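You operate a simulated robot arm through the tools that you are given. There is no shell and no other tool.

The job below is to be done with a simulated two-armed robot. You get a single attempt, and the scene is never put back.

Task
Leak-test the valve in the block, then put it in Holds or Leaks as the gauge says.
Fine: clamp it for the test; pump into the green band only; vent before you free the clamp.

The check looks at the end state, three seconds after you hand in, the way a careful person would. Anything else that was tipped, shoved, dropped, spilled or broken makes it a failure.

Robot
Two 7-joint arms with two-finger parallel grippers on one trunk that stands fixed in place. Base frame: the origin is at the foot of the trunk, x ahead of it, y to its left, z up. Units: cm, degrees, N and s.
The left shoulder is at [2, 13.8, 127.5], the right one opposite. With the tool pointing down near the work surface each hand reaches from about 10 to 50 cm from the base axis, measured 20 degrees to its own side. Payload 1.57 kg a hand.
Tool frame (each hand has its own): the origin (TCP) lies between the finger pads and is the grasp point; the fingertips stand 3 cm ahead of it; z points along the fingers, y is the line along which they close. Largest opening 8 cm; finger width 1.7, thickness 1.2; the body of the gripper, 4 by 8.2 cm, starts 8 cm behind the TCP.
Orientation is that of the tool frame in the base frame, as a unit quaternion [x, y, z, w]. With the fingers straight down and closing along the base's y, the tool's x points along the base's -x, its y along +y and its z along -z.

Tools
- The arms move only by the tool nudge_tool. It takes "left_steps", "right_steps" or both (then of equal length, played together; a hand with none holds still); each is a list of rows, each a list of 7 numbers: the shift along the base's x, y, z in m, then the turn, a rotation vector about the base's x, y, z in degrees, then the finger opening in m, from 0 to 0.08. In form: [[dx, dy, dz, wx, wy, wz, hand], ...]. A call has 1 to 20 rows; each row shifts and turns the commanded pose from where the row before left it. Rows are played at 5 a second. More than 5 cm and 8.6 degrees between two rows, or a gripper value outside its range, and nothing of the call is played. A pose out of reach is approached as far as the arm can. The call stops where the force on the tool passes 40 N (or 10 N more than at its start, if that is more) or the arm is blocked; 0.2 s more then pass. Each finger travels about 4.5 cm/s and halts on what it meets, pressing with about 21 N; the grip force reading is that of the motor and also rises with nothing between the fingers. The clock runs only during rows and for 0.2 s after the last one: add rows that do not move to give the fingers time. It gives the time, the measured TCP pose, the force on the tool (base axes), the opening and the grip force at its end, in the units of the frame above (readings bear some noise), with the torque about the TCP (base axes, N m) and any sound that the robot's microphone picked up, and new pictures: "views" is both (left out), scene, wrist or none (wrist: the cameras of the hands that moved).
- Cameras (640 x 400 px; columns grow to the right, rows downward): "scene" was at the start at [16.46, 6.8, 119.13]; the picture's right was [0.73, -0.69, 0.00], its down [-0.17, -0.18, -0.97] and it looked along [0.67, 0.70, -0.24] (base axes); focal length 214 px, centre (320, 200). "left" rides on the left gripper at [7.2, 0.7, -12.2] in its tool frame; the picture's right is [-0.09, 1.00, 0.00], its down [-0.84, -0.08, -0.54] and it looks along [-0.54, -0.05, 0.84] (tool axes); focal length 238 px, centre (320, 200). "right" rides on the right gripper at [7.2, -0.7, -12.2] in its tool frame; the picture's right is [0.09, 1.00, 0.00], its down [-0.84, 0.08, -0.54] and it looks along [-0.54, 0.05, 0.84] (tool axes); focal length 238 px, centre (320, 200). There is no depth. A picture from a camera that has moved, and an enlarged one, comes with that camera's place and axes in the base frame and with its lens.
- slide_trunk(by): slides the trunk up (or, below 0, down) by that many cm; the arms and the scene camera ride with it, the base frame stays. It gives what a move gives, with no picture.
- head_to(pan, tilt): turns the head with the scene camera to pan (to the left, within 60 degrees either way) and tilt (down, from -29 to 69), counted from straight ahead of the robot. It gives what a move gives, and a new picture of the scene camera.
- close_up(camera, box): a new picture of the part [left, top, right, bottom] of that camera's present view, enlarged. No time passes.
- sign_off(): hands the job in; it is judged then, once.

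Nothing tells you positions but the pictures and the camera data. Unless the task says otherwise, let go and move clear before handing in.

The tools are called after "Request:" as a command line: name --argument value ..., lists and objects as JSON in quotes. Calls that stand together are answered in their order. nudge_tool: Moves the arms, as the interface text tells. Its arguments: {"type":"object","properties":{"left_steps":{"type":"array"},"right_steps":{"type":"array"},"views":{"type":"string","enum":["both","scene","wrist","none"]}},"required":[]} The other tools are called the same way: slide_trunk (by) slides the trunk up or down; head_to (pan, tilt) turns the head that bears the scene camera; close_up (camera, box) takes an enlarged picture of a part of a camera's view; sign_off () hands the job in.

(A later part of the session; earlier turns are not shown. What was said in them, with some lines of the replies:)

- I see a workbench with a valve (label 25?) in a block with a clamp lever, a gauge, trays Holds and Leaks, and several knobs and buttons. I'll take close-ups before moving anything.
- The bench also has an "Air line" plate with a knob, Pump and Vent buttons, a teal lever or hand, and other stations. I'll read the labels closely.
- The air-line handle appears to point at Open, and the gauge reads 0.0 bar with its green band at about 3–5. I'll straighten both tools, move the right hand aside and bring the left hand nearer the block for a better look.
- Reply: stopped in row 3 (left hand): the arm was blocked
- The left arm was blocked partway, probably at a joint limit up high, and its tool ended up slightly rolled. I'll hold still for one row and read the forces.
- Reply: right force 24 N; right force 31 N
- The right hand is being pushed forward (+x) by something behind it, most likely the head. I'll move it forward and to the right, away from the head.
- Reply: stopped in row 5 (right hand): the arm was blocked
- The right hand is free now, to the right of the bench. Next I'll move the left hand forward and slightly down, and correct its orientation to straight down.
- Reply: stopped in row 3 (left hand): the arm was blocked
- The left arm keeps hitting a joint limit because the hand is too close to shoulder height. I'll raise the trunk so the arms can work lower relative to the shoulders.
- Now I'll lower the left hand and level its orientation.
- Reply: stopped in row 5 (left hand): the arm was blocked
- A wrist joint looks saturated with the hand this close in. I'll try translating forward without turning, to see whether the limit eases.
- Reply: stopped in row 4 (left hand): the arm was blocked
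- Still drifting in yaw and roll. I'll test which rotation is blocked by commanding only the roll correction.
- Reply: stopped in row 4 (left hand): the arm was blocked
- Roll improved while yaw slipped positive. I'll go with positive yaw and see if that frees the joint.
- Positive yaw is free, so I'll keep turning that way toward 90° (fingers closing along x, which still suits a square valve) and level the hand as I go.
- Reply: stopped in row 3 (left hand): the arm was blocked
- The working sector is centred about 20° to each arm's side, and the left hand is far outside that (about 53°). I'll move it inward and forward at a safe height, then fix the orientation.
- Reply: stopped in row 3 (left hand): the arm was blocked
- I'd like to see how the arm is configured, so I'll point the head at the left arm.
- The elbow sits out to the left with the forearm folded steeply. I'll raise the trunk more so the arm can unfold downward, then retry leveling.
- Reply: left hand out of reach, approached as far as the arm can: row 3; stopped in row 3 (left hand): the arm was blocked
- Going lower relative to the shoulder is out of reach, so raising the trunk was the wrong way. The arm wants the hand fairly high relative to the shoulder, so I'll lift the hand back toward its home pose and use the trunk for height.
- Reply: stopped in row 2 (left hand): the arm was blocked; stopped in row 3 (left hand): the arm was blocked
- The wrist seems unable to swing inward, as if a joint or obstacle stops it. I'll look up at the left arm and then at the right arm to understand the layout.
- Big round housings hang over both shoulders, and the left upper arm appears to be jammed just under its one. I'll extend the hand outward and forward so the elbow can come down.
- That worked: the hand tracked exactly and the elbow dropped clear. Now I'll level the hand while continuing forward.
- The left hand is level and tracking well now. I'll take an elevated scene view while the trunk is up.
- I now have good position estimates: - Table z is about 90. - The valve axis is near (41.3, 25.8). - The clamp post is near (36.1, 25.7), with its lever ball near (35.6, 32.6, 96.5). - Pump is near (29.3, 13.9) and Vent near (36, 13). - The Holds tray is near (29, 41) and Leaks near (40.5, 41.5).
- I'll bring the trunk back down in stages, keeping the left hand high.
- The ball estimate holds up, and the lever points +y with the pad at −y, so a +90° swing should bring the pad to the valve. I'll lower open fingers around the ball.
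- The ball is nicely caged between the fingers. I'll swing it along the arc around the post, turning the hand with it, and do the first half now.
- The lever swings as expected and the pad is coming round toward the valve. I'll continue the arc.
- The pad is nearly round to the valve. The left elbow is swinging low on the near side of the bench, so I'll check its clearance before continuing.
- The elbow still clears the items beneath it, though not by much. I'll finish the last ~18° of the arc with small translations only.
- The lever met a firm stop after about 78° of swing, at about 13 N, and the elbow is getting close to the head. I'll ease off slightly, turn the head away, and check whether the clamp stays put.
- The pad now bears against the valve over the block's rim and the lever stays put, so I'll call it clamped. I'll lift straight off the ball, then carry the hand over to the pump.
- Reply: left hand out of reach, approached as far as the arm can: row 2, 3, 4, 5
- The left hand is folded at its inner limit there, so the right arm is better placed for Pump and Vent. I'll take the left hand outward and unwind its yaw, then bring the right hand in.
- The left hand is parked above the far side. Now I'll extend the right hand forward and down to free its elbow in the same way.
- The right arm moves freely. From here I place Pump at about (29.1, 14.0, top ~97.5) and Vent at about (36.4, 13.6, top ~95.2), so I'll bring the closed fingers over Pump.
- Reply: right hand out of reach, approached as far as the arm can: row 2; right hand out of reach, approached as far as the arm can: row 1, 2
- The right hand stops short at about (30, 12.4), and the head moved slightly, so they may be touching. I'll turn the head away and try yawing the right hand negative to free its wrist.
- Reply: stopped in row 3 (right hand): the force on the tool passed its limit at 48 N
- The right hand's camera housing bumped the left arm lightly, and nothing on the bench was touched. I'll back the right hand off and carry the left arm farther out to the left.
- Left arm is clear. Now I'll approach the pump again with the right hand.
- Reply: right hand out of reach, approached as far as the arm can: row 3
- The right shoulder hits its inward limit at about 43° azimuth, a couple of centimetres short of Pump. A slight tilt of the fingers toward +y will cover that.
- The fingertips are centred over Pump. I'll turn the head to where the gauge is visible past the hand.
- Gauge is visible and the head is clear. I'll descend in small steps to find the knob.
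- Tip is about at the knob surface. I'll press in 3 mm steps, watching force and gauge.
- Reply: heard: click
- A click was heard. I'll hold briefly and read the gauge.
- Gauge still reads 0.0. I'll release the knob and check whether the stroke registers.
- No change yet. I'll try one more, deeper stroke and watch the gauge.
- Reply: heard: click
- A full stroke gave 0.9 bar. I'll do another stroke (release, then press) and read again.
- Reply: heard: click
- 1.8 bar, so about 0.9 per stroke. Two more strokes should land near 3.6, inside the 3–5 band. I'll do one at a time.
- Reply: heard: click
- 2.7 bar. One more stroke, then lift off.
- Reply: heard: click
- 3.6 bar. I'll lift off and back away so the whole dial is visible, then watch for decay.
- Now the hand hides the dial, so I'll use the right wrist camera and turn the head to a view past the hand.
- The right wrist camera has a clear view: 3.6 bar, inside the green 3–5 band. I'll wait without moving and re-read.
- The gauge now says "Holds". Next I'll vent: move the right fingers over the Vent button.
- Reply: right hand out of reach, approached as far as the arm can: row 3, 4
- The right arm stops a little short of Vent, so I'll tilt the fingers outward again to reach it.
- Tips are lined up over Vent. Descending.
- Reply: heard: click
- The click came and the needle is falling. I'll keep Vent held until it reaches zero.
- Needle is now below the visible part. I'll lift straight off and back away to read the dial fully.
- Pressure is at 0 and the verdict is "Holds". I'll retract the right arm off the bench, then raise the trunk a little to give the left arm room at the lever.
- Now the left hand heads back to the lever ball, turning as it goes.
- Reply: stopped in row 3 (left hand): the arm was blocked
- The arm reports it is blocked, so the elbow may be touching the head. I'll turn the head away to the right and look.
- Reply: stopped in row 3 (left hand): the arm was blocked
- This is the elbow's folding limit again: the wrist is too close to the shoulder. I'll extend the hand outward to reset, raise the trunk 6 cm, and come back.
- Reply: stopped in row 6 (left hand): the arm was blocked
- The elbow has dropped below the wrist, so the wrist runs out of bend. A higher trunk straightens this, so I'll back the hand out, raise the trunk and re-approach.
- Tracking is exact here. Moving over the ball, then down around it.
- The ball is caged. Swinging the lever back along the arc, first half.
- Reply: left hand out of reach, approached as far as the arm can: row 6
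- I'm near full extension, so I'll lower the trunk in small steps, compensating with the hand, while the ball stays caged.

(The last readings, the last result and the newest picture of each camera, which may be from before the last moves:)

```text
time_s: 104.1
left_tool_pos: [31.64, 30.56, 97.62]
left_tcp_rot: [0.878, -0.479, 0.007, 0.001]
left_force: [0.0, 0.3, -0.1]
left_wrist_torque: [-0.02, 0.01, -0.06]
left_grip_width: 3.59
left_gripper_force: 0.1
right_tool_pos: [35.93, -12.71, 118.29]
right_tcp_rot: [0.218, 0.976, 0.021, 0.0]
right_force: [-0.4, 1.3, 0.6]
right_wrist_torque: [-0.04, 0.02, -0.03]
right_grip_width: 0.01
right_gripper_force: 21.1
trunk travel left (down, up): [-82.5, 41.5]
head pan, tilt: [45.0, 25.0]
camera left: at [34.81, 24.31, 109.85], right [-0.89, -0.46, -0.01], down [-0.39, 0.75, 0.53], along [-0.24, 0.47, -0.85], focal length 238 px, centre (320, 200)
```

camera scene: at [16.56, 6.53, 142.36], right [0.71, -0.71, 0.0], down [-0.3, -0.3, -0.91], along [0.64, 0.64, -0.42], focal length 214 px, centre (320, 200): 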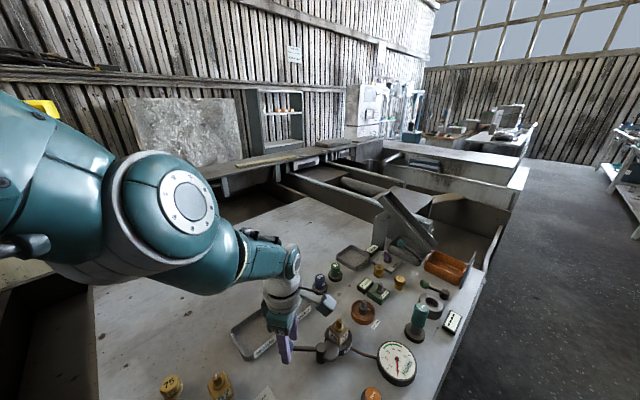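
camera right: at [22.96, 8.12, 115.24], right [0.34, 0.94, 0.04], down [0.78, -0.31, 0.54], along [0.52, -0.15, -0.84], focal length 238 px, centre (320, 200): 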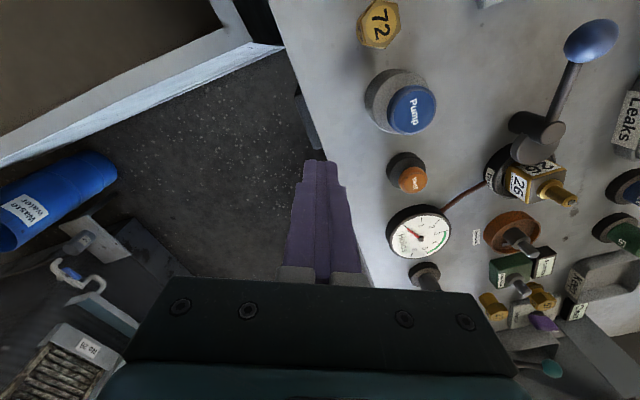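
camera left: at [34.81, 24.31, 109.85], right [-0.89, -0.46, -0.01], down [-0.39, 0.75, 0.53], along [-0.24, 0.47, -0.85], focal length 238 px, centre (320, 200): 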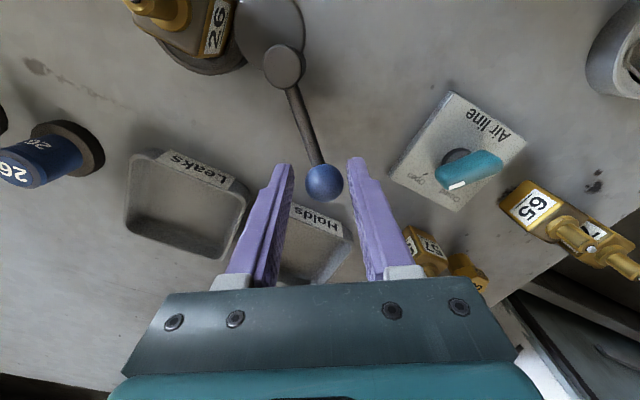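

Request:
nudge_tool --left_steps '[[0.004, 0.0035, 0, 0, 0, -4, 0.036], [0.00575, 0.00418, 0, 0, 0, -5, 0.036], [0.00617, 0.00356, 0, 0, 0, -5, 0.036], [0.0065, 0.00289, 0, 0, 0, -5, 0.036], [0.00677, 0.0022, 0, 0, 0, -5, 0.036], [0.00696, 0.00148, 0, 0, 0, -5, 0.036], [0, 0, 0, 0, 0, 0, 0.036]]' --views "both"

```text
time_s: 105.7
left_tool_pos: [35.29, 32.49, 97.62]
left_tcp_rot: [0.73, -0.683, 0.006, 0.003]
left_force: [-0.6, 0.2, 0.0]
left_wrist_torque: [-0.02, 0.03, -0.02]
left_grip_width: 3.61
left_gripper_force: 0.3
right_tool_pos: [35.94, -12.71, 118.23]
right_tcp_rot: [0.22, 0.975, 0.02, 0.001]
right_force: [-0.4, -0.2, -0.4]
right_wrist_torque: [-0.01, -0.01, 0.0]
right_grip_width: 0.0
right_gripper_force: 20.5
trunk travel left (down, up): [-82.5, 41.5]
head pan, tilt: [45.0, 25.0]
camera scene: at [16.56, 6.53, 134.86], right [0.71, -0.71, 0.0], down [-0.3, -0.3, -0.91], along [0.64, 0.64, -0.42], focal length 214 px, centre (320, 200)
camera left: at [35.07, 25.33, 109.85], right [-1.0, 0.03, -0.01], down [0.02, 0.85, 0.53], along [0.02, 0.53, -0.85], focal length 238 px, centre (320, 200)
```

scene: 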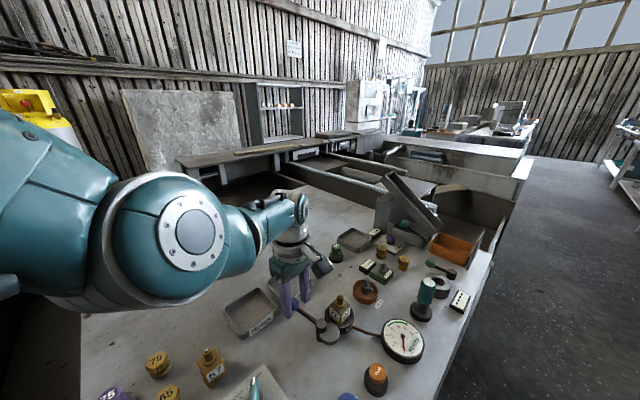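
left: 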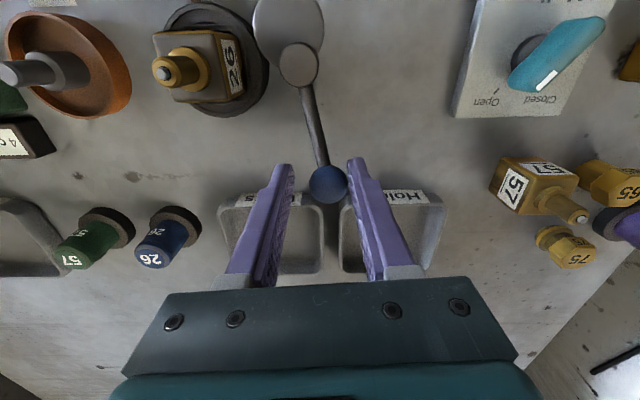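

The clamp is nearly back to its original position. One more small push, then I'll lift clear.

Request:
nudge_tool --left_steps '[[0.006, 0.0005, 0, 0, 0, 0, 0.036], [0.003, 0, 0, 0, 0, 0, 0.036], [0, 0, 0, 0, 0, 0, 0.05], [0, 0, 0.03, 0, 0, 0, 0.055], [0, 0, 0.03, 0, 0, 0, 0.055], [0, 0, 0.02, 0, 0, 0, 0.055], [0, 0, 0, 0, 0, 0, 0.055]]' --views "both"

Request:
close_up --camera "left" --box '[200, 0, 400, 180]'

Request:
close_up --camera "scene" --box '[220, 260, 440, 380]'

```text
time_s: 107.3
left_tool_pos: [36.29, 32.42, 105.56]
left_tcp_rot: [0.73, -0.683, 0.007, 0.005]
left_force: [0.5, 0.4, -0.5]
left_wrist_torque: [0.01, 0.02, 0.03]
left_grip_width: 5.51
left_gripper_force: 0.0
right_tool_pos: [36.08, -12.71, 118.31]
right_tcp_rot: [0.219, 0.976, 0.021, 0.001]
right_force: [0.1, 0.4, -0.3]
right_wrist_torque: [-0.01, 0.01, -0.02]
right_grip_width: 0.0
right_gripper_force: 20.9
trunk travel left (down, up): [-82.5, 41.5]
head pan, tilt: [45.0, 25.0]
camera scene: at [16.56, 6.53, 134.86], right [0.71, -0.71, 0.0], down [-0.3, -0.3, -0.91], along [0.64, 0.64, -0.42], focal length 214 px, centre (320, 200)
camera left: at [35.95, 25.41, 117.83], right [-1.0, 0.03, -0.01], down [0.02, 0.85, 0.53], along [0.02, 0.53, -0.85], focal length 238 px, centre (320, 200)
```

scene: 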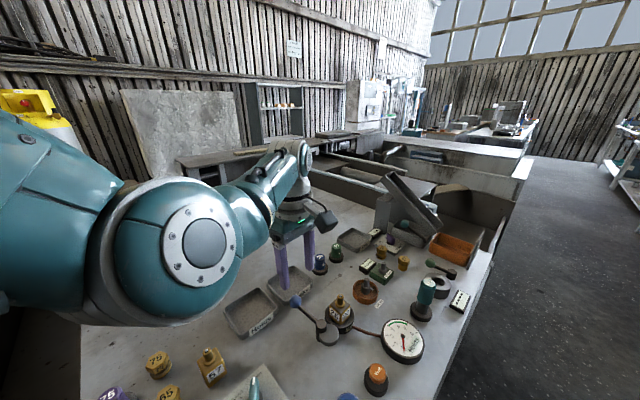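
left: 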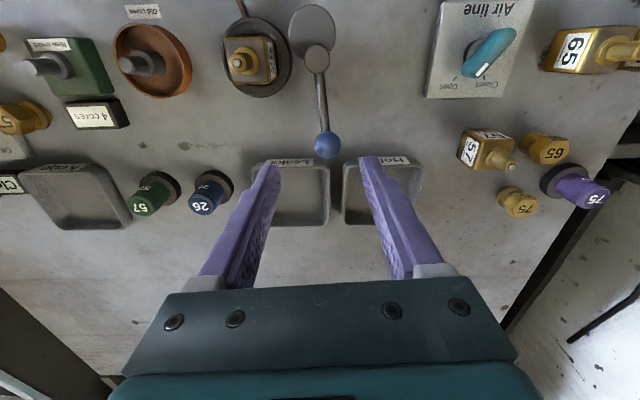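

```text
2.22 times, centred on (300, 90) of left
camera zoom: at [35.95, 25.41, 117.83], right [-1.0, 0.03, -0.01], down [0.02, 0.85, 0.53], along [0.02, 0.53, -0.85], focal length 530 px, centre (364, 444)
```

zoom: 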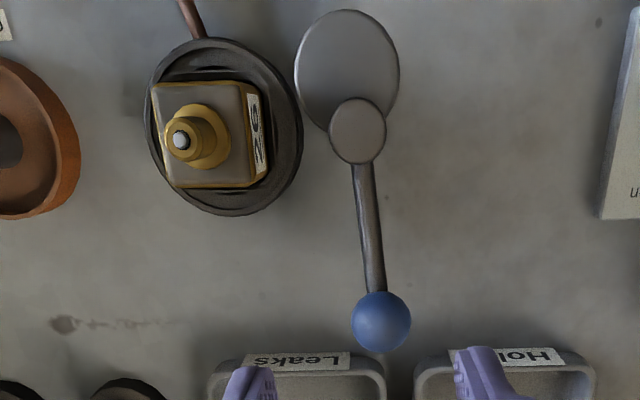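

```text
2.91 times, centred on (330, 320) of scene
camera zoom: at [16.56, 6.53, 134.86], right [0.71, -0.71, 0.0], down [-0.3, -0.3, -0.91], along [0.64, 0.64, -0.42], focal length 624 px, centre (291, -149)
```

zoom: 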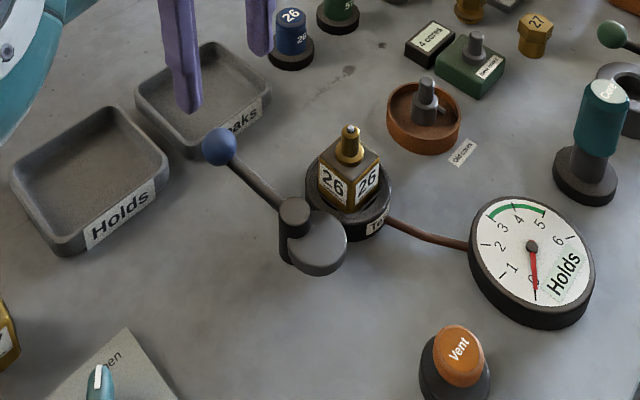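

The clamp is back open, the gauge is at 0, and the valve sits at about (41.75, 25.9). The trunk must come down for the left arm to reach it, so I'll alternate lifting the hand and lowering the trunk.

Request:
nudge_tool --left_steps '[[0, 0, 0.03, 0, 0, 0, 0.055], [0, 0, 0.03, 0, 0, 0, 0.055], [0, 0, 0, 0, 0, 0, 0.055]]' --views "none"

Request:
slide_trunk --by -6

Request:
nudge_tool --left_steps '[[0, 0, 0.025, 0, 0, 0, 0.055], [0, 0, 0.025, 0, 0, 0, 0.055], [0, 0, 0, 0, 0, 0, 0.055]]' --views "none"

Request:
slide_trunk --by -5

Request:
nudge_tool --left_steps '[[0.01, -0.02, 0.0, 0, 0, 0, 0.06], [0.02, -0.02, 0.0, 0, 0, 0, 0.06], [0.02, -0.02, 0.0, 0, 0, 0, 0.06], [0, 0, 0, 0, 0, 0, 0.06]]' --views "both"

```text
time_s: 108.1
left_tool_pos: [36.12, 32.39, 111.58]
left_tcp_rot: [0.731, -0.683, 0.007, 0.003]
left_force: [-0.2, 0.4, 0.2]
left_wrist_torque: [-0.01, -0.01, 0.01]
left_grip_width: 5.48
left_gripper_force: 0.0
right_tool_pos: [35.92, -12.75, 118.33]
right_tcp_rot: [0.219, 0.976, 0.02, 0.0]
right_force: [0.4, 0.2, -0.5]
right_wrist_torque: [-0.03, 0.02, -0.04]
right_grip_width: 0.01
right_gripper_force: 21.1
trunk travel left (down, up): [-82.5, 41.5]
head pan, tilt: [45.0, 25.0]
```

```text
time_s: 109.1
left_tool_pos: [36.07, 32.55, 105.48]
left_tcp_rot: [0.731, -0.683, 0.006, 0.003]
left_force: [-0.5, 0.5, 0.2]
left_wrist_torque: [0.0, -0.01, 0.0]
left_grip_width: 5.48
left_gripper_force: 0.1
right_tool_pos: [35.92, -12.91, 112.31]
right_tcp_rot: [0.219, 0.976, 0.02, 0.001]
right_force: [0.1, 1.0, 0.8]
right_wrist_torque: [-0.01, 0.0, -0.01]
right_grip_width: 0.04
right_gripper_force: 21.2
trunk travel left (down, up): [-76.5, 47.5]
head pan, tilt: [45.0, 25.0]
```

```text
time_s: 109.9
left_tool_pos: [36.28, 32.49, 110.73]
left_tcp_rot: [0.73, -0.683, 0.007, 0.004]
left_force: [0.4, 0.4, -0.3]
left_wrist_torque: [-0.02, 0.04, 0.02]
left_grip_width: 5.49
left_gripper_force: 0.0
right_tool_pos: [35.92, -12.72, 112.32]
right_tcp_rot: [0.219, 0.976, 0.02, 0.001]
right_force: [0.9, -1.2, 0.4]
right_wrist_torque: [0.02, 0.0, -0.01]
right_grip_width: 0.02
right_gripper_force: 21.0
trunk travel left (down, up): [-76.5, 47.5]
head pan, tilt: [45.0, 25.0]
```

```text
time_s: 110.9
left_tool_pos: [36.32, 32.56, 105.57]
left_tcp_rot: [0.732, -0.682, 0.006, 0.004]
left_force: [-0.1, -0.2, 0.8]
left_wrist_torque: [-0.01, -0.01, 0.0]
left_grip_width: 5.51
left_gripper_force: 0.0
right_tool_pos: [35.93, -12.75, 107.33]
right_tcp_rot: [0.219, 0.976, 0.021, 0.0]
right_force: [1.0, -0.3, 0.5]
right_wrist_torque: [0.0, 0.01, -0.01]
right_grip_width: 0.01
right_gripper_force: 21.2
trunk travel left (down, up): [-71.5, 52.5]
head pan, tilt: [45.0, 25.0]
```

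```text
time_s: 111.9
left_tool_pos: [41.13, 26.38, 105.51]
left_tcp_rot: [0.731, -0.682, 0.007, 0.004]
left_force: [0.8, -1.0, -0.1]
left_wrist_torque: [0.01, 0.02, -0.04]
left_grip_width: 5.99
left_gripper_force: 0.1
right_tool_pos: [36.04, -12.8, 107.41]
right_tcp_rot: [0.219, 0.976, 0.02, 0.001]
right_force: [-0.5, -0.1, 0.1]
right_wrist_torque: [-0.05, -0.02, -0.01]
right_grip_width: 0.02
right_gripper_force: 20.7
trunk travel left (down, up): [-71.5, 52.5]
head pan, tilt: [45.0, 25.0]
camera scene: at [16.56, 6.53, 123.86], right [0.71, -0.71, 0.0], down [-0.3, -0.3, -0.91], along [0.64, 0.64, -0.42], focal length 214 px, centre (320, 200)
camera left: at [40.97, 19.39, 117.79], right [-1.0, 0.02, -0.01], down [0.02, 0.85, 0.53], along [0.02, 0.53, -0.85], focal length 238 px, centre (320, 200)
```

scene: 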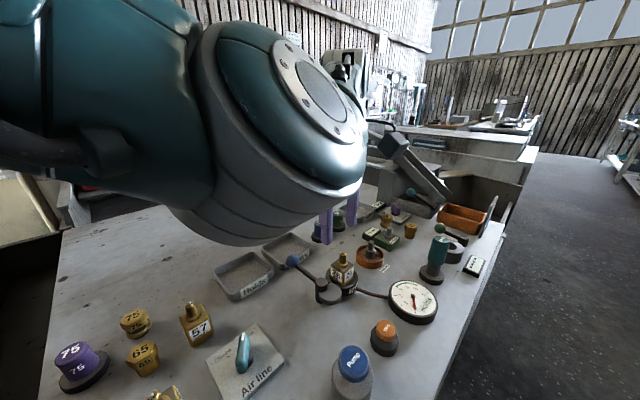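
left: 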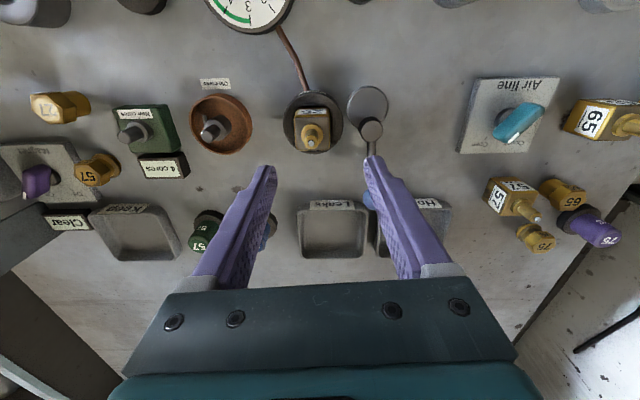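

Request:
close_up --camera "left" --box '[250, 60, 410, 190]'

Request:
close_up --camera "scene" --box '[270, 200, 430, 320]'

```text
3.08 times, centred on (330, 125) of left
camera zoom: at [40.97, 19.39, 117.79], right [-1.0, 0.02, -0.01], down [0.02, 0.85, 0.53], along [0.02, 0.53, -0.85], focal length 733 px, centre (289, 431)
```

zoom: 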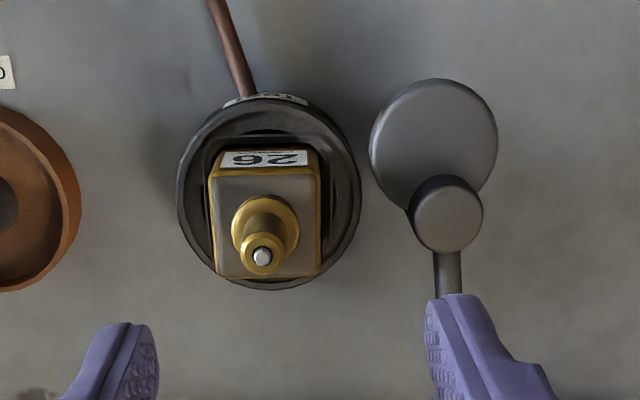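

```text
3.33 times, centred on (350, 260) of scene
camera zoom: at [16.56, 6.53, 123.86], right [0.71, -0.71, 0.0], down [-0.3, -0.3, -0.91], along [0.64, 0.64, -0.42], focal length 715 px, centre (220, 0)
```

zoom: 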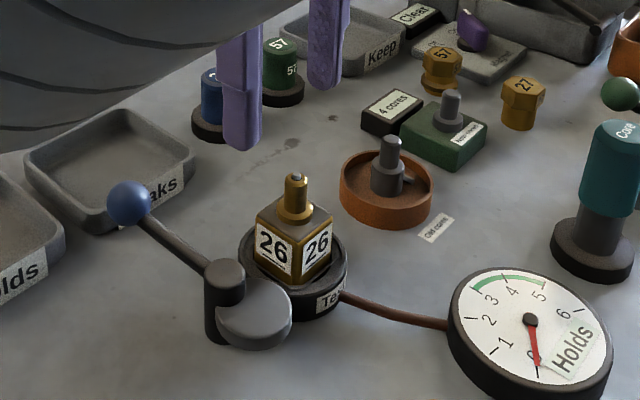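

The valve body is at about (41.95, 25.75), square to the axes. I'll align over it and lower with about a 4.6 cm opening.

Request:
nudge_tool --left_steps '[[0.008, -0.003, 0, 0, 0, 0, 0.048], [0, 0, -0.025, 0, 0, 0, 0.046], [0, 0, -0.02, 0, 0, 0, 0.046], [0, 0, 0, 0, 0, 0, 0.046]]' --views "none"

Request:
close_up --camera "left" --box '[240, 80, 420, 220]'

Request:
close_up --camera "scene" --box '[270, 200, 430, 320]'

```text
time_s: 112.9
left_tool_pos: [42.05, 26.11, 101.07]
left_tcp_rot: [0.731, -0.683, 0.007, 0.004]
left_force: [-0.2, -0.3, -0.6]
left_wrist_torque: [-0.01, 0.0, -0.03]
left_grip_width: 4.56
left_gripper_force: 0.0
right_tool_pos: [36.02, -12.85, 107.26]
right_tcp_rot: [0.219, 0.975, 0.021, 0.001]
right_force: [-0.6, -0.1, -0.5]
right_wrist_torque: [-0.02, 0.01, 0.01]
right_grip_width: 0.0
right_gripper_force: 21.2
trunk travel left (down, up): [-71.5, 52.5]
head pan, tilt: [45.0, 25.0]
```

```text
2.86 times, centred on (330, 150) of left
camera zoom: at [41.79, 19.17, 113.23], right [-1.0, 0.02, -0.01], down [0.02, 0.85, 0.53], along [0.02, 0.53, -0.85], focal length 681 px, centre (291, 343)
```

zoom: 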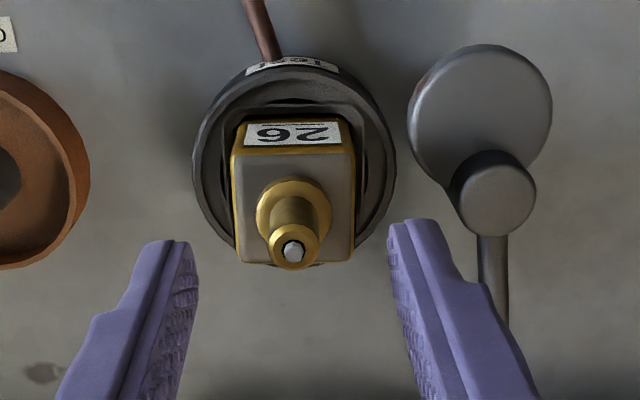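

```text
3.33 times, centred on (350, 260) of scene
camera zoom: at [16.56, 6.53, 123.86], right [0.71, -0.71, 0.0], down [-0.3, -0.3, -0.91], along [0.64, 0.64, -0.42], focal length 715 px, centre (220, 0)
```

zoom: 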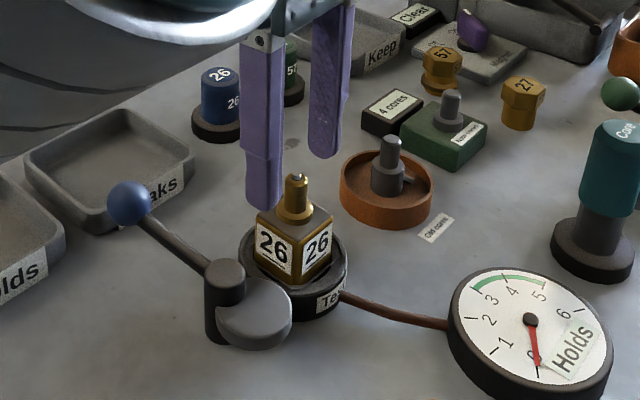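

Well centred. Lowering the rest and closing on the body.

Request:
nudge_tool --left_steps '[[0, 0, -0.02, 0, 0, 0, 0.046], [0, 0, -0.022, 0, 0, 0, 0.046], [0, 0, 0, 0, 0, 0, 0.046]]' --views "none"

Request:
close_up --camera "left" --box '[240, 80, 420, 220]'

Request:
close_up --camera "scene" --box '[270, 200, 430, 320]'

```text
time_s: 113.7
left_tool_pos: [41.93, 26.25, 96.85]
left_tcp_rot: [0.731, -0.682, 0.007, 0.004]
left_force: [-0.1, 0.0, 0.3]
left_wrist_torque: [0.0, 0.02, 0.02]
left_grip_width: 4.6
left_gripper_force: 0.0
right_tool_pos: [36.0, -12.75, 107.3]
right_tcp_rot: [0.219, 0.975, 0.021, 0.001]
right_force: [0.1, -0.3, 0.3]
right_wrist_torque: [-0.02, 0.02, 0.03]
right_grip_width: 0.0
right_gripper_force: 21.3
trunk travel left (down, up): [-71.5, 52.5]
head pan, tilt: [45.0, 25.0]
```

```text
2.86 times, centred on (330, 150) of left
camera zoom: at [41.78, 19.18, 109.12], right [-1.0, 0.02, -0.01], down [0.02, 0.85, 0.53], along [0.02, 0.53, -0.85], focal length 681 px, centre (291, 343)
```

zoom: 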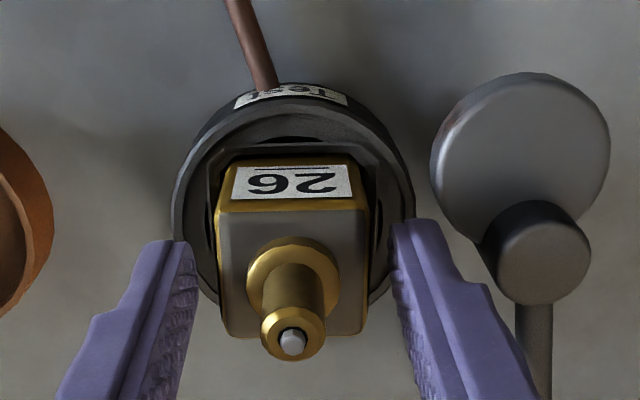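

```text
3.33 times, centred on (350, 260) of scene
camera zoom: at [16.56, 6.54, 123.86], right [0.71, -0.71, 0.0], down [-0.3, -0.3, -0.91], along [0.64, 0.64, -0.42], focal length 715 px, centre (220, 0)
```

zoom: 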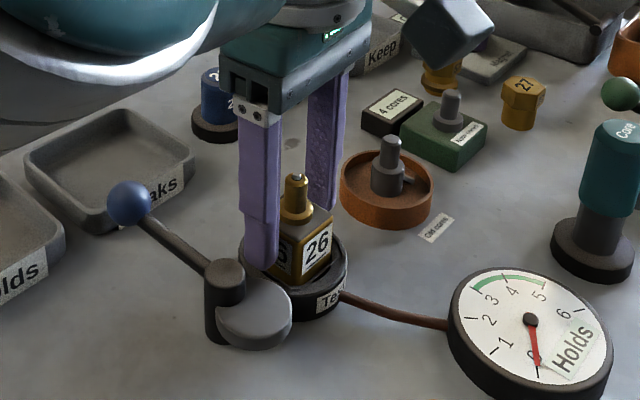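

Request:
nudge_tool --left_steps '[[0, -0.003, -0.003, 0, 0, 0, 0.035], [0, 0, 0, 0, 0, 0, 0.025], [0, 0, 0, 0, 0, 0, 0.02], [0, 0, 0, 0, 0, 0, 0.02]]' --views "none"

Request:
close_up --camera "left" --box '[240, 80, 420, 220]'

```text
time_s: 114.7
left_tool_pos: [42.09, 25.96, 96.61]
left_tcp_rot: [0.731, -0.683, 0.007, 0.004]
left_force: [-2.0, 0.2, 3.9]
left_wrist_torque: [0.0, 0.16, -0.03]
left_grip_width: 3.38
left_gripper_force: 20.6
right_tool_pos: [35.96, -12.74, 107.26]
right_tcp_rot: [0.219, 0.976, 0.02, 0.001]
right_force: [-0.2, 0.6, -0.3]
right_wrist_torque: [0.02, 0.04, -0.02]
right_grip_width: 0.01
right_gripper_force: 21.4
trunk travel left (down, up): [-71.5, 52.5]
head pan, tilt: [45.0, 25.0]
```

```text
2.86 times, centred on (330, 150) of left
camera zoom: at [41.79, 18.89, 108.85], right [-1.0, 0.02, -0.01], down [0.02, 0.85, 0.53], along [0.02, 0.53, -0.85], focal length 681 px, centre (291, 343)
```

zoom: 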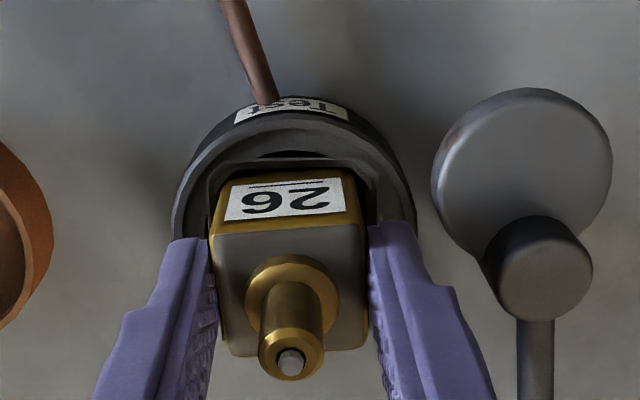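

Gripped at 3.4 cm. Lifting straight up.

Request:
nudge_tool --left_steps '[[0, 0, 0.008, 0, 0, 0, 0.02], [0, 0, 0.012, 0, 0, 0, 0.02], [0, 0, 0.02, 0, 0, 0, 0.02], [0, 0, 0.02, 0, 0, 0, 0.02], [0, 0, 0.02, 0, 0, 0, 0.02], [0, 0, 0, 0, 0, 0, 0.02]]' --views "both"

Request:
close_up --camera "scene" --box '[250, 180, 430, 320]'

```text
time_s: 116.1
left_tool_pos: [42.11, 25.89, 104.57]
left_tcp_rot: [0.731, -0.682, 0.007, 0.004]
left_force: [0.7, 0.5, -2.3]
left_wrist_torque: [0.01, -0.02, 0.0]
left_grip_width: 3.39
left_gripper_force: 21.2
right_tool_pos: [35.95, -12.8, 107.31]
right_tcp_rot: [0.219, 0.975, 0.02, 0.001]
right_force: [-1.3, 0.5, -0.1]
right_wrist_torque: [-0.02, -0.01, 0.0]
right_grip_width: 0.0
right_gripper_force: 21.3
trunk travel left (down, up): [-71.5, 52.5]
head pan, tilt: [45.0, 25.0]
camera scene: at [16.55, 6.53, 123.85], right [0.71, -0.71, 0.0], down [-0.3, -0.3, -0.91], along [0.64, 0.64, -0.42], focal length 214 px, centre (320, 200)
camera left: at [41.79, 18.83, 116.88], right [-1.0, 0.02, -0.01], down [0.02, 0.85, 0.53], along [0.02, 0.53, -0.85], focal length 238 px, centre (320, 200)
```

scene: 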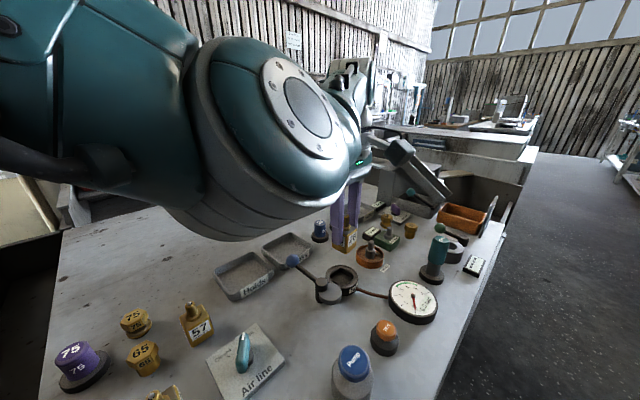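
left: 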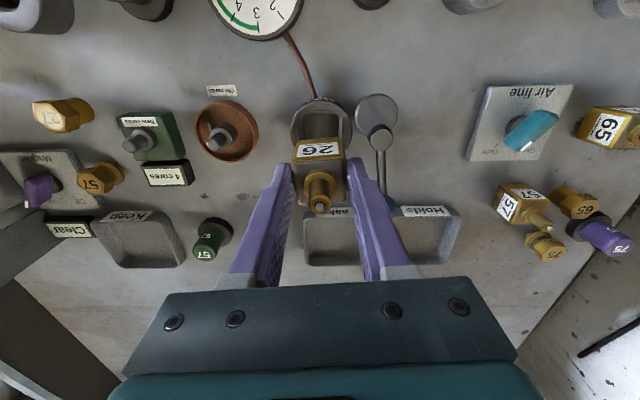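

```text
2.86 times, centred on (340, 250) of scene
camera zoom: at [16.55, 6.53, 123.85], right [0.71, -0.71, 0.0], down [-0.3, -0.3, -0.91], along [0.64, 0.64, -0.42], focal length 613 px, centre (263, 57)
```

zoom: 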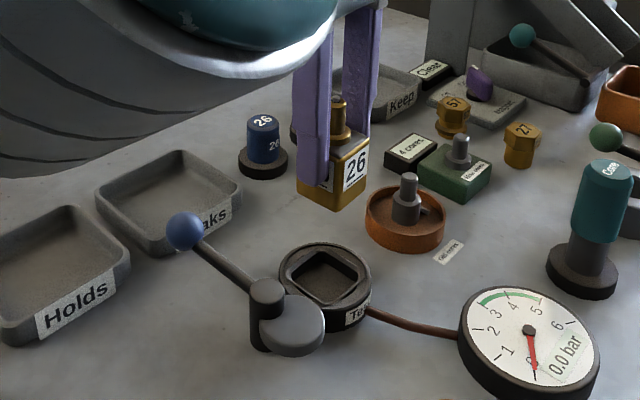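

The valve is out cleanly. I'll raise it a bit more and carry it over the lever to the Holds tray.

Request:
nudge_tool --left_steps '[[0, 0, 0.02, 0, 0, 0, 0.02], [0, 0.01, 0.015, 0, 0, 0, 0.02], [-0.02, 0.025, 0, 0, 0, 0, 0.02], [-0.025, 0.025, 0, 0, 0, 0, 0.02], [-0.025, 0.025, 0, 0, 0, 0, 0.02], [-0.025, 0.03, 0, 0, 0, 0, 0.02], [-0.03, 0.03, 0, 0, 0, 0, 0.02], [0, 0, 0, 0, 0, 0, 0.02]]' --views "both"

```text
time_s: 117.9
left_tool_pos: [29.36, 40.34, 108.0]
left_tcp_rot: [0.73, -0.683, 0.007, 0.004]
left_force: [-0.7, -0.4, -2.9]
left_wrist_torque: [-0.01, -0.01, 0.0]
left_grip_width: 3.37
left_gripper_force: 20.7
right_tool_pos: [35.92, -12.66, 107.27]
right_tcp_rot: [0.219, 0.975, 0.02, 0.001]
right_force: [0.4, 0.8, 0.1]
right_wrist_torque: [0.01, -0.02, -0.01]
right_grip_width: 0.01
right_gripper_force: 21.0
trunk travel left (down, up): [-71.5, 52.5]
head pan, tilt: [45.0, 25.0]
camera scene: at [16.54, 6.53, 123.85], right [0.71, -0.71, 0.0], down [-0.3, -0.3, -0.91], along [0.64, 0.64, -0.42], focal length 214 px, centre (320, 200)
camera left: at [29.23, 33.34, 120.27], right [-1.0, 0.03, 0.0], down [0.02, 0.85, 0.53], along [0.02, 0.53, -0.85], focal length 238 px, centre (320, 200)
```

scene: 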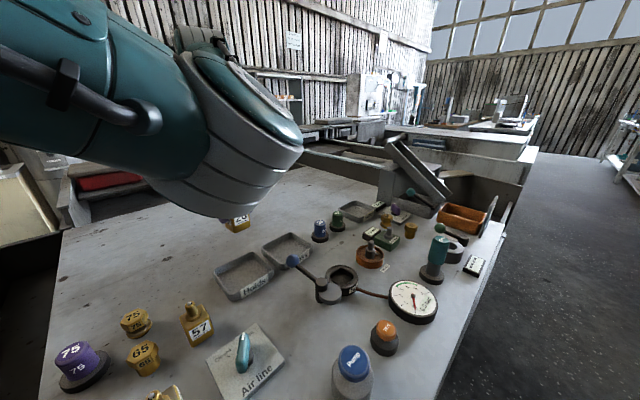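
left: 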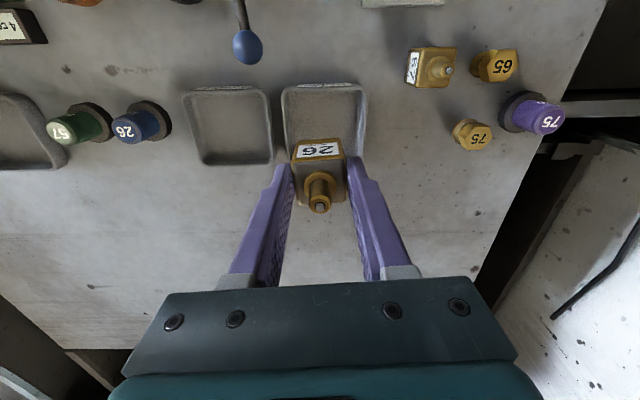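

Directly over the Holds tray. Lowering in steps until it touches.

Request:
nudge_tool --left_steps '[[-0.004, 0.001, -0.03, 0, 0, 0, 0.02], [0, 0, -0.03, 0, 0, 0, 0.02], [0, 0, -0.03, 0, 0, 0, 0.02], [0, 0, -0.01, 0, 0, 0, 0.02], [0, 0, 0, 0, 0, 0, 0.02]]' --views "both"

```text
time_s: 119.1
left_tool_pos: [29.05, 40.41, 98.13]
left_tcp_rot: [0.731, -0.683, 0.007, 0.004]
left_force: [0.5, -0.8, -2.7]
left_wrist_torque: [-0.01, 0.02, 0.01]
left_grip_width: 3.36
left_gripper_force: 20.9
right_tool_pos: [36.07, -12.73, 107.36]
right_tcp_rot: [0.219, 0.975, 0.02, 0.001]
right_force: [-0.8, -0.5, 0.1]
right_wrist_torque: [-0.03, 0.0, -0.04]
right_grip_width: 0.0
right_gripper_force: 21.4
trunk travel left (down, up): [-71.5, 52.5]
head pan, tilt: [45.0, 25.0]
camera scene: at [16.55, 6.52, 123.85], right [0.71, -0.71, 0.0], down [-0.3, -0.3, -0.91], along [0.64, 0.64, -0.42], focal length 214 px, centre (320, 200)
camera left: at [28.88, 33.4, 110.28], right [-1.0, 0.02, -0.01], down [0.02, 0.85, 0.53], along [0.02, 0.53, -0.85], focal length 238 px, centre (320, 200)
```

scene: 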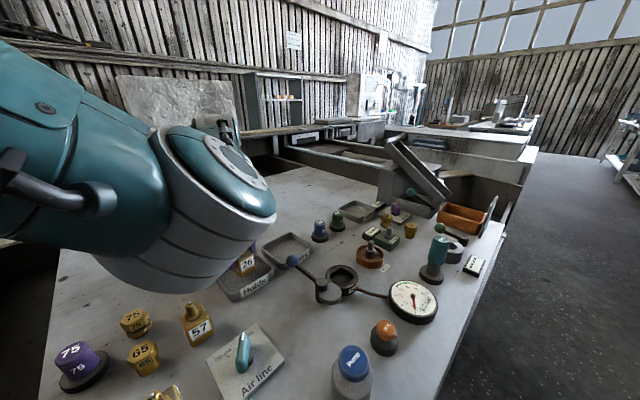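
left: 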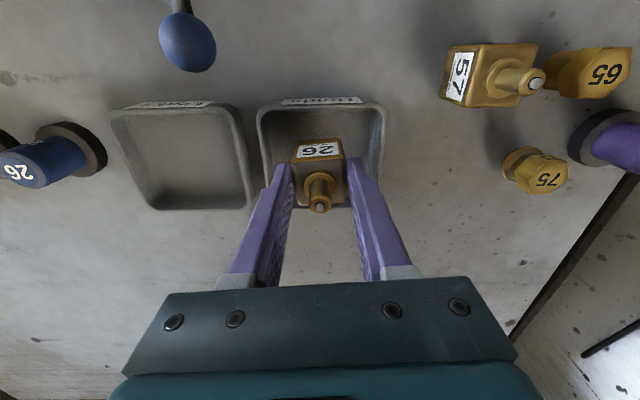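

Centred in the tray. Final descent in small steps.

Request:
nudge_tool --left_steps '[[0, 0, -0.007, 0, 0, 0, 0.02], [0, 0, -0.005, 0, 0, 0, 0.02], [0, 0, 0, 0, 0, 0, 0.02]]' --views "none"

Request:
close_up --camera "left" --box '[220, 80, 420, 230]'

Request:
close_up --camera "scene" --box '[180, 220, 340, 320]'

```text
time_s: 119.9
left_tool_pos: [29.29, 40.48, 96.89]
left_tcp_rot: [0.731, -0.683, 0.007, 0.004]
left_force: [0.5, 0.4, -3.0]
left_wrist_torque: [-0.01, -0.02, -0.02]
left_grip_width: 3.38
left_gripper_force: 21.4
right_tool_pos: [36.13, -12.81, 107.3]
right_tcp_rot: [0.219, 0.976, 0.02, 0.001]
right_force: [-0.6, -0.3, -0.6]
right_wrist_torque: [0.01, -0.01, 0.01]
right_grip_width: 0.0
right_gripper_force: 20.9
trunk travel left (down, up): [-71.5, 52.5]
head pan, tilt: [45.0, 25.0]
```

```text
2.67 times, centred on (320, 155) of left
camera zoom: at [28.91, 33.4, 109.09], right [-1.0, 0.02, -0.01], down [0.02, 0.85, 0.53], along [0.02, 0.53, -0.85], focal length 636 px, centre (320, 320)
```

zoom: 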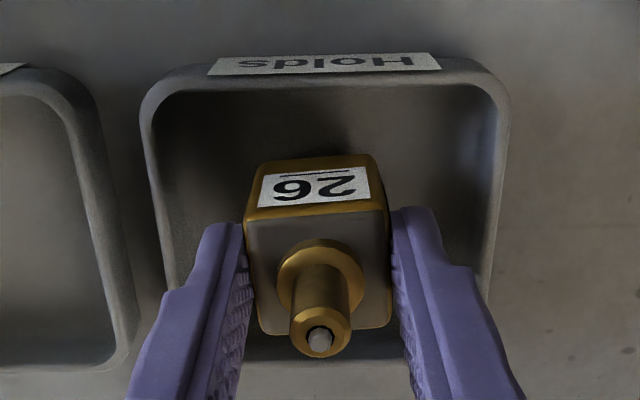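

```text
4.00 times, centred on (260, 270) of scene
camera zoom: at [16.55, 6.52, 123.85], right [0.71, -0.71, 0.0], down [-0.3, -0.3, -0.91], along [0.64, 0.64, -0.42], focal length 858 px, centre (560, -80)
```

zoom: 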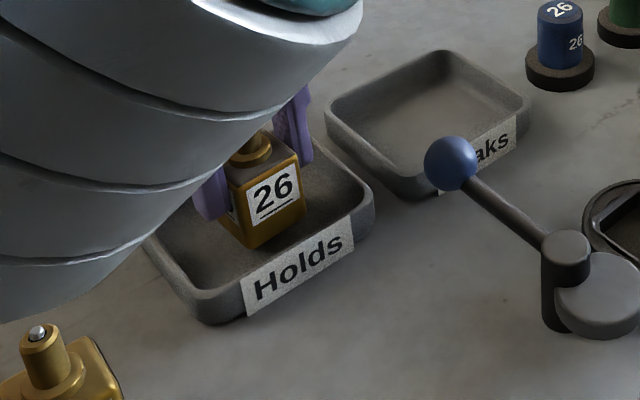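

Request:
nudge_tool --left_steps '[[0, 0, -0.003, 0, 0, 0, 0.02], [0, 0, -0.003, 0, 0, 0, 0.02]]' --views "none"

Request:
nudge_tool --left_steps '[[0, 0, -0.003, 0, 0, 0, 0.02]]' --views "none"

```text
time_s: 120.5
left_tool_pos: [29.24, 40.49, 96.16]
left_tcp_rot: [0.731, -0.683, 0.007, 0.004]
left_force: [0.1, -0.5, -2.6]
left_wrist_torque: [0.0, 0.0, 0.01]
left_grip_width: 3.37
left_gripper_force: 21.2
right_tool_pos: [35.92, -12.85, 107.33]
right_tcp_rot: [0.219, 0.976, 0.021, 0.0]
right_force: [-0.7, -0.1, 0.5]
right_wrist_torque: [0.0, 0.04, -0.01]
right_grip_width: 0.02
right_gripper_force: 20.6
trunk travel left (down, up): [-71.5, 52.5]
head pan, tilt: [45.0, 25.0]
```

```text
time_s: 120.9
left_tool_pos: [29.27, 40.48, 96.11]
left_tcp_rot: [0.73, -0.683, 0.007, 0.002]
left_force: [-2.5, -3.0, 14.4]
left_wrist_torque: [-0.15, 0.3, 0.05]
left_grip_width: 3.35
left_gripper_force: 21.1
right_tool_pos: [35.98, -12.72, 107.36]
right_tcp_rot: [0.219, 0.975, 0.02, 0.001]
right_force: [1.0, -0.8, 0.0]
right_wrist_torque: [0.02, -0.03, -0.02]
right_grip_width: 0.0
right_gripper_force: 20.6
trunk travel left (down, up): [-71.5, 52.5]
head pan, tilt: [45.0, 25.0]
```

Contact with the tray floor at z ≈ 96.1. I'll ease up a hair, open, and rise straight up.

Request:
nudge_tool --left_steps '[[0, 0, 0.002, 0, 0, 0, 0.02], [0, 0, 0, 0, 0, 0, 0.035], [0, 0, 0, 0, 0, 0, 0.048], [0, 0, 0, 0, 0, 0, 0.048], [0, 0, 0.02, 0, 0, 0, 0.048], [0, 0, 0.03, 0, 0, 0, 0.048], [0, 0, 0.03, 0, 0, 0, 0.048], [0, 0, 0, 0, 0, 0, 0.048]]' --views "both"

Request:
close_up --camera "left" --box '[220, 50, 420, 200]'

```text
time_s: 122.7
left_tool_pos: [29.23, 40.57, 104.23]
left_tcp_rot: [0.731, -0.682, 0.007, 0.004]
left_force: [0.1, -0.4, -1.0]
left_wrist_torque: [-0.01, 0.0, 0.0]
left_grip_width: 4.79
left_gripper_force: 0.1
right_tool_pos: [35.98, -12.8, 107.31]
right_tcp_rot: [0.219, 0.976, 0.021, 0.002]
right_force: [0.1, -0.7, -0.2]
right_wrist_torque: [-0.01, 0.02, -0.03]
right_grip_width: 0.0
right_gripper_force: 21.8
trunk travel left (down, up): [-71.5, 52.5]
head pan, tilt: [45.0, 25.0]
camera scene: at [16.56, 6.54, 123.86], right [0.71, -0.71, 0.0], down [-0.3, -0.3, -0.91], along [0.64, 0.64, -0.42], focal length 214 px, centre (320, 200)
camera left: at [28.92, 33.49, 116.45], right [-1.0, 0.02, -0.01], down [0.02, 0.85, 0.53], along [0.02, 0.53, -0.85], focal length 238 px, centre (320, 200)
```

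scene: 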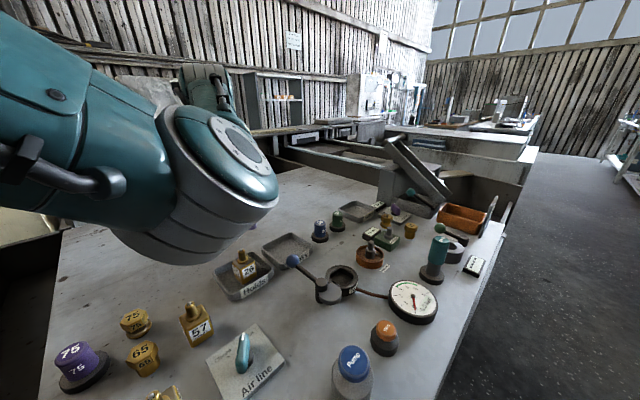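
left: 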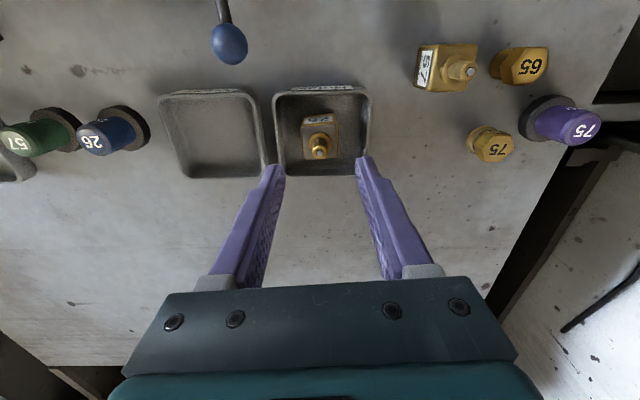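

```text
2.67 times, centred on (320, 125) of left
camera zoom: at [28.92, 33.49, 116.45], right [-1.0, 0.02, -0.01], down [0.02, 0.85, 0.53], along [0.02, 0.53, -0.85], focal length 636 px, centre (320, 400)
```

zoom: 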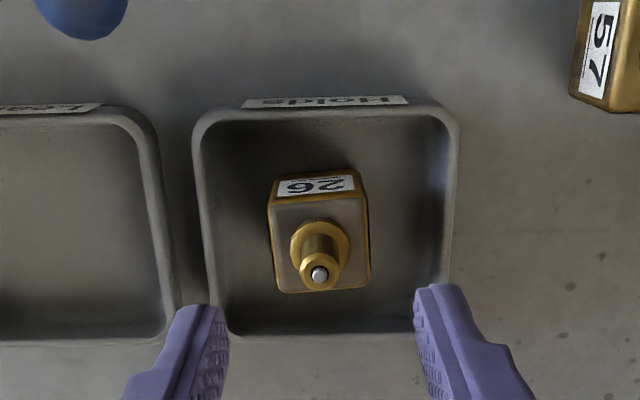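

The valve stands upright in the Holds tray. I'll move the left hand well clear and check the whole bench before handing in.

Request:
nudge_tool --left_steps '[[0, 0, 0.03, 0, 0, 0, 0.048], [0, 0.03, 0.01, 0, 0, 0, 0.048], [-0.01, 0.03, 0, 0, 0, 0, 0.048], [-0.01, 0.03, 0, 0, 0, 0, 0.048], [0, 0, 0, 0, 0, 0, 0.048]]' --views "none"

Request:
head_to --pan 35 --tilt 50

Request:
close_up --camera "scene" --box '[120, 60, 480, 290]'

```text
time_s: 123.9
left_tool_pos: [27.24, 49.58, 108.12]
left_tcp_rot: [0.731, -0.683, 0.006, 0.003]
left_force: [0.3, -0.3, -0.6]
left_wrist_torque: [-0.02, -0.04, 0.03]
left_grip_width: 4.79
left_gripper_force: 0.0
right_tool_pos: [35.89, -12.8, 107.35]
right_tcp_rot: [0.219, 0.975, 0.021, 0.001]
right_force: [-0.5, 0.0, -0.4]
right_wrist_torque: [0.0, 0.02, 0.02]
right_grip_width: 0.01
right_gripper_force: 21.0
trunk travel left (down, up): [-71.5, 52.5]
head pan, tilt: [45.0, 25.0]
```

```text
time_s: 124.8
left_tool_pos: [27.12, 49.48, 108.12]
left_tcp_rot: [0.731, -0.682, 0.006, 0.004]
left_force: [0.1, -0.4, -0.6]
left_wrist_torque: [0.01, 0.01, 0.06]
left_grip_width: 4.81
left_gripper_force: 0.0
right_tool_pos: [35.95, -12.8, 107.4]
right_tcp_rot: [0.219, 0.975, 0.02, 0.001]
right_force: [0.7, 0.3, -0.3]
right_wrist_torque: [0.02, -0.01, 0.02]
right_grip_width: 0.0
right_gripper_force: 20.8
trunk travel left (down, up): [-71.5, 52.5]
head pan, tilt: [35.0, 50.0]
camera scene: at [16.35, 4.44, 120.11], right [0.57, -0.82, 0.0], down [-0.63, -0.44, -0.64], along [0.53, 0.37, -0.77], focal length 214 px, centre (320, 200)
```

scene: 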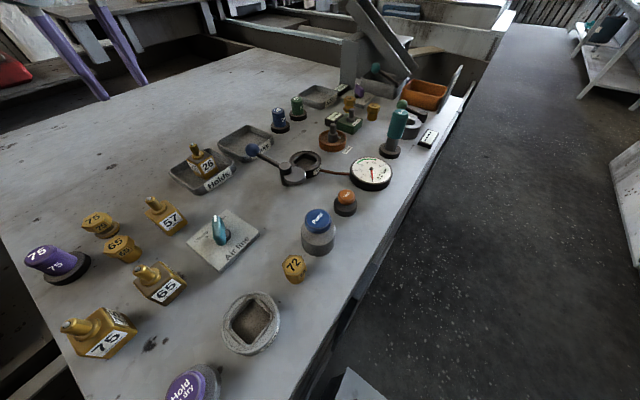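

```text
1.74 times, centred on (300, 175) of scene
camera zoom: at [16.35, 4.44, 120.11], right [0.57, -0.82, 0.0], down [-0.63, -0.44, -0.64], along [0.53, 0.37, -0.77], focal length 373 px, centre (355, 244)
```

zoom: 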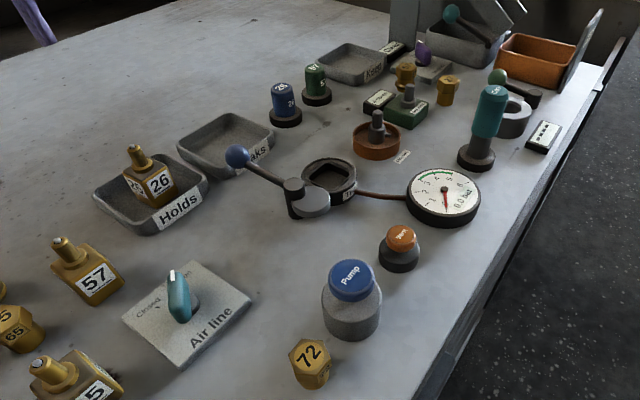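

Everything is as it should be: valve 26 is upright in Holds, the gauge is at 0, the clamp is open, nothing else looks disturbed and both hands are clear. Handing in.

Request:
sign_off

```text
The job is handed in.
```

Valve 26 passed the leak test and is now standing upright in the Holds tray.

- **Clamp:** I swung the lever until it hit a firm stop against the valve. It stayed put through the test.
- **Pressure:** I pumped to 3.6 bar, inside the green 3–5 band. It stayed at 3.6 for about six seconds and the gauge then showed "Holds".
- **Vent:** I held the vent button down and the needle was at 0 before I freed the clamp.
- **End state:** The clamp is open, the gauge reads 0.0 bar and both hands are clear. A last look at the bench showed nothing else moved or tipped.

The arms bumped each other once, and one of them pressed against the robot's head early on. Neither contact touched anything on the bench.
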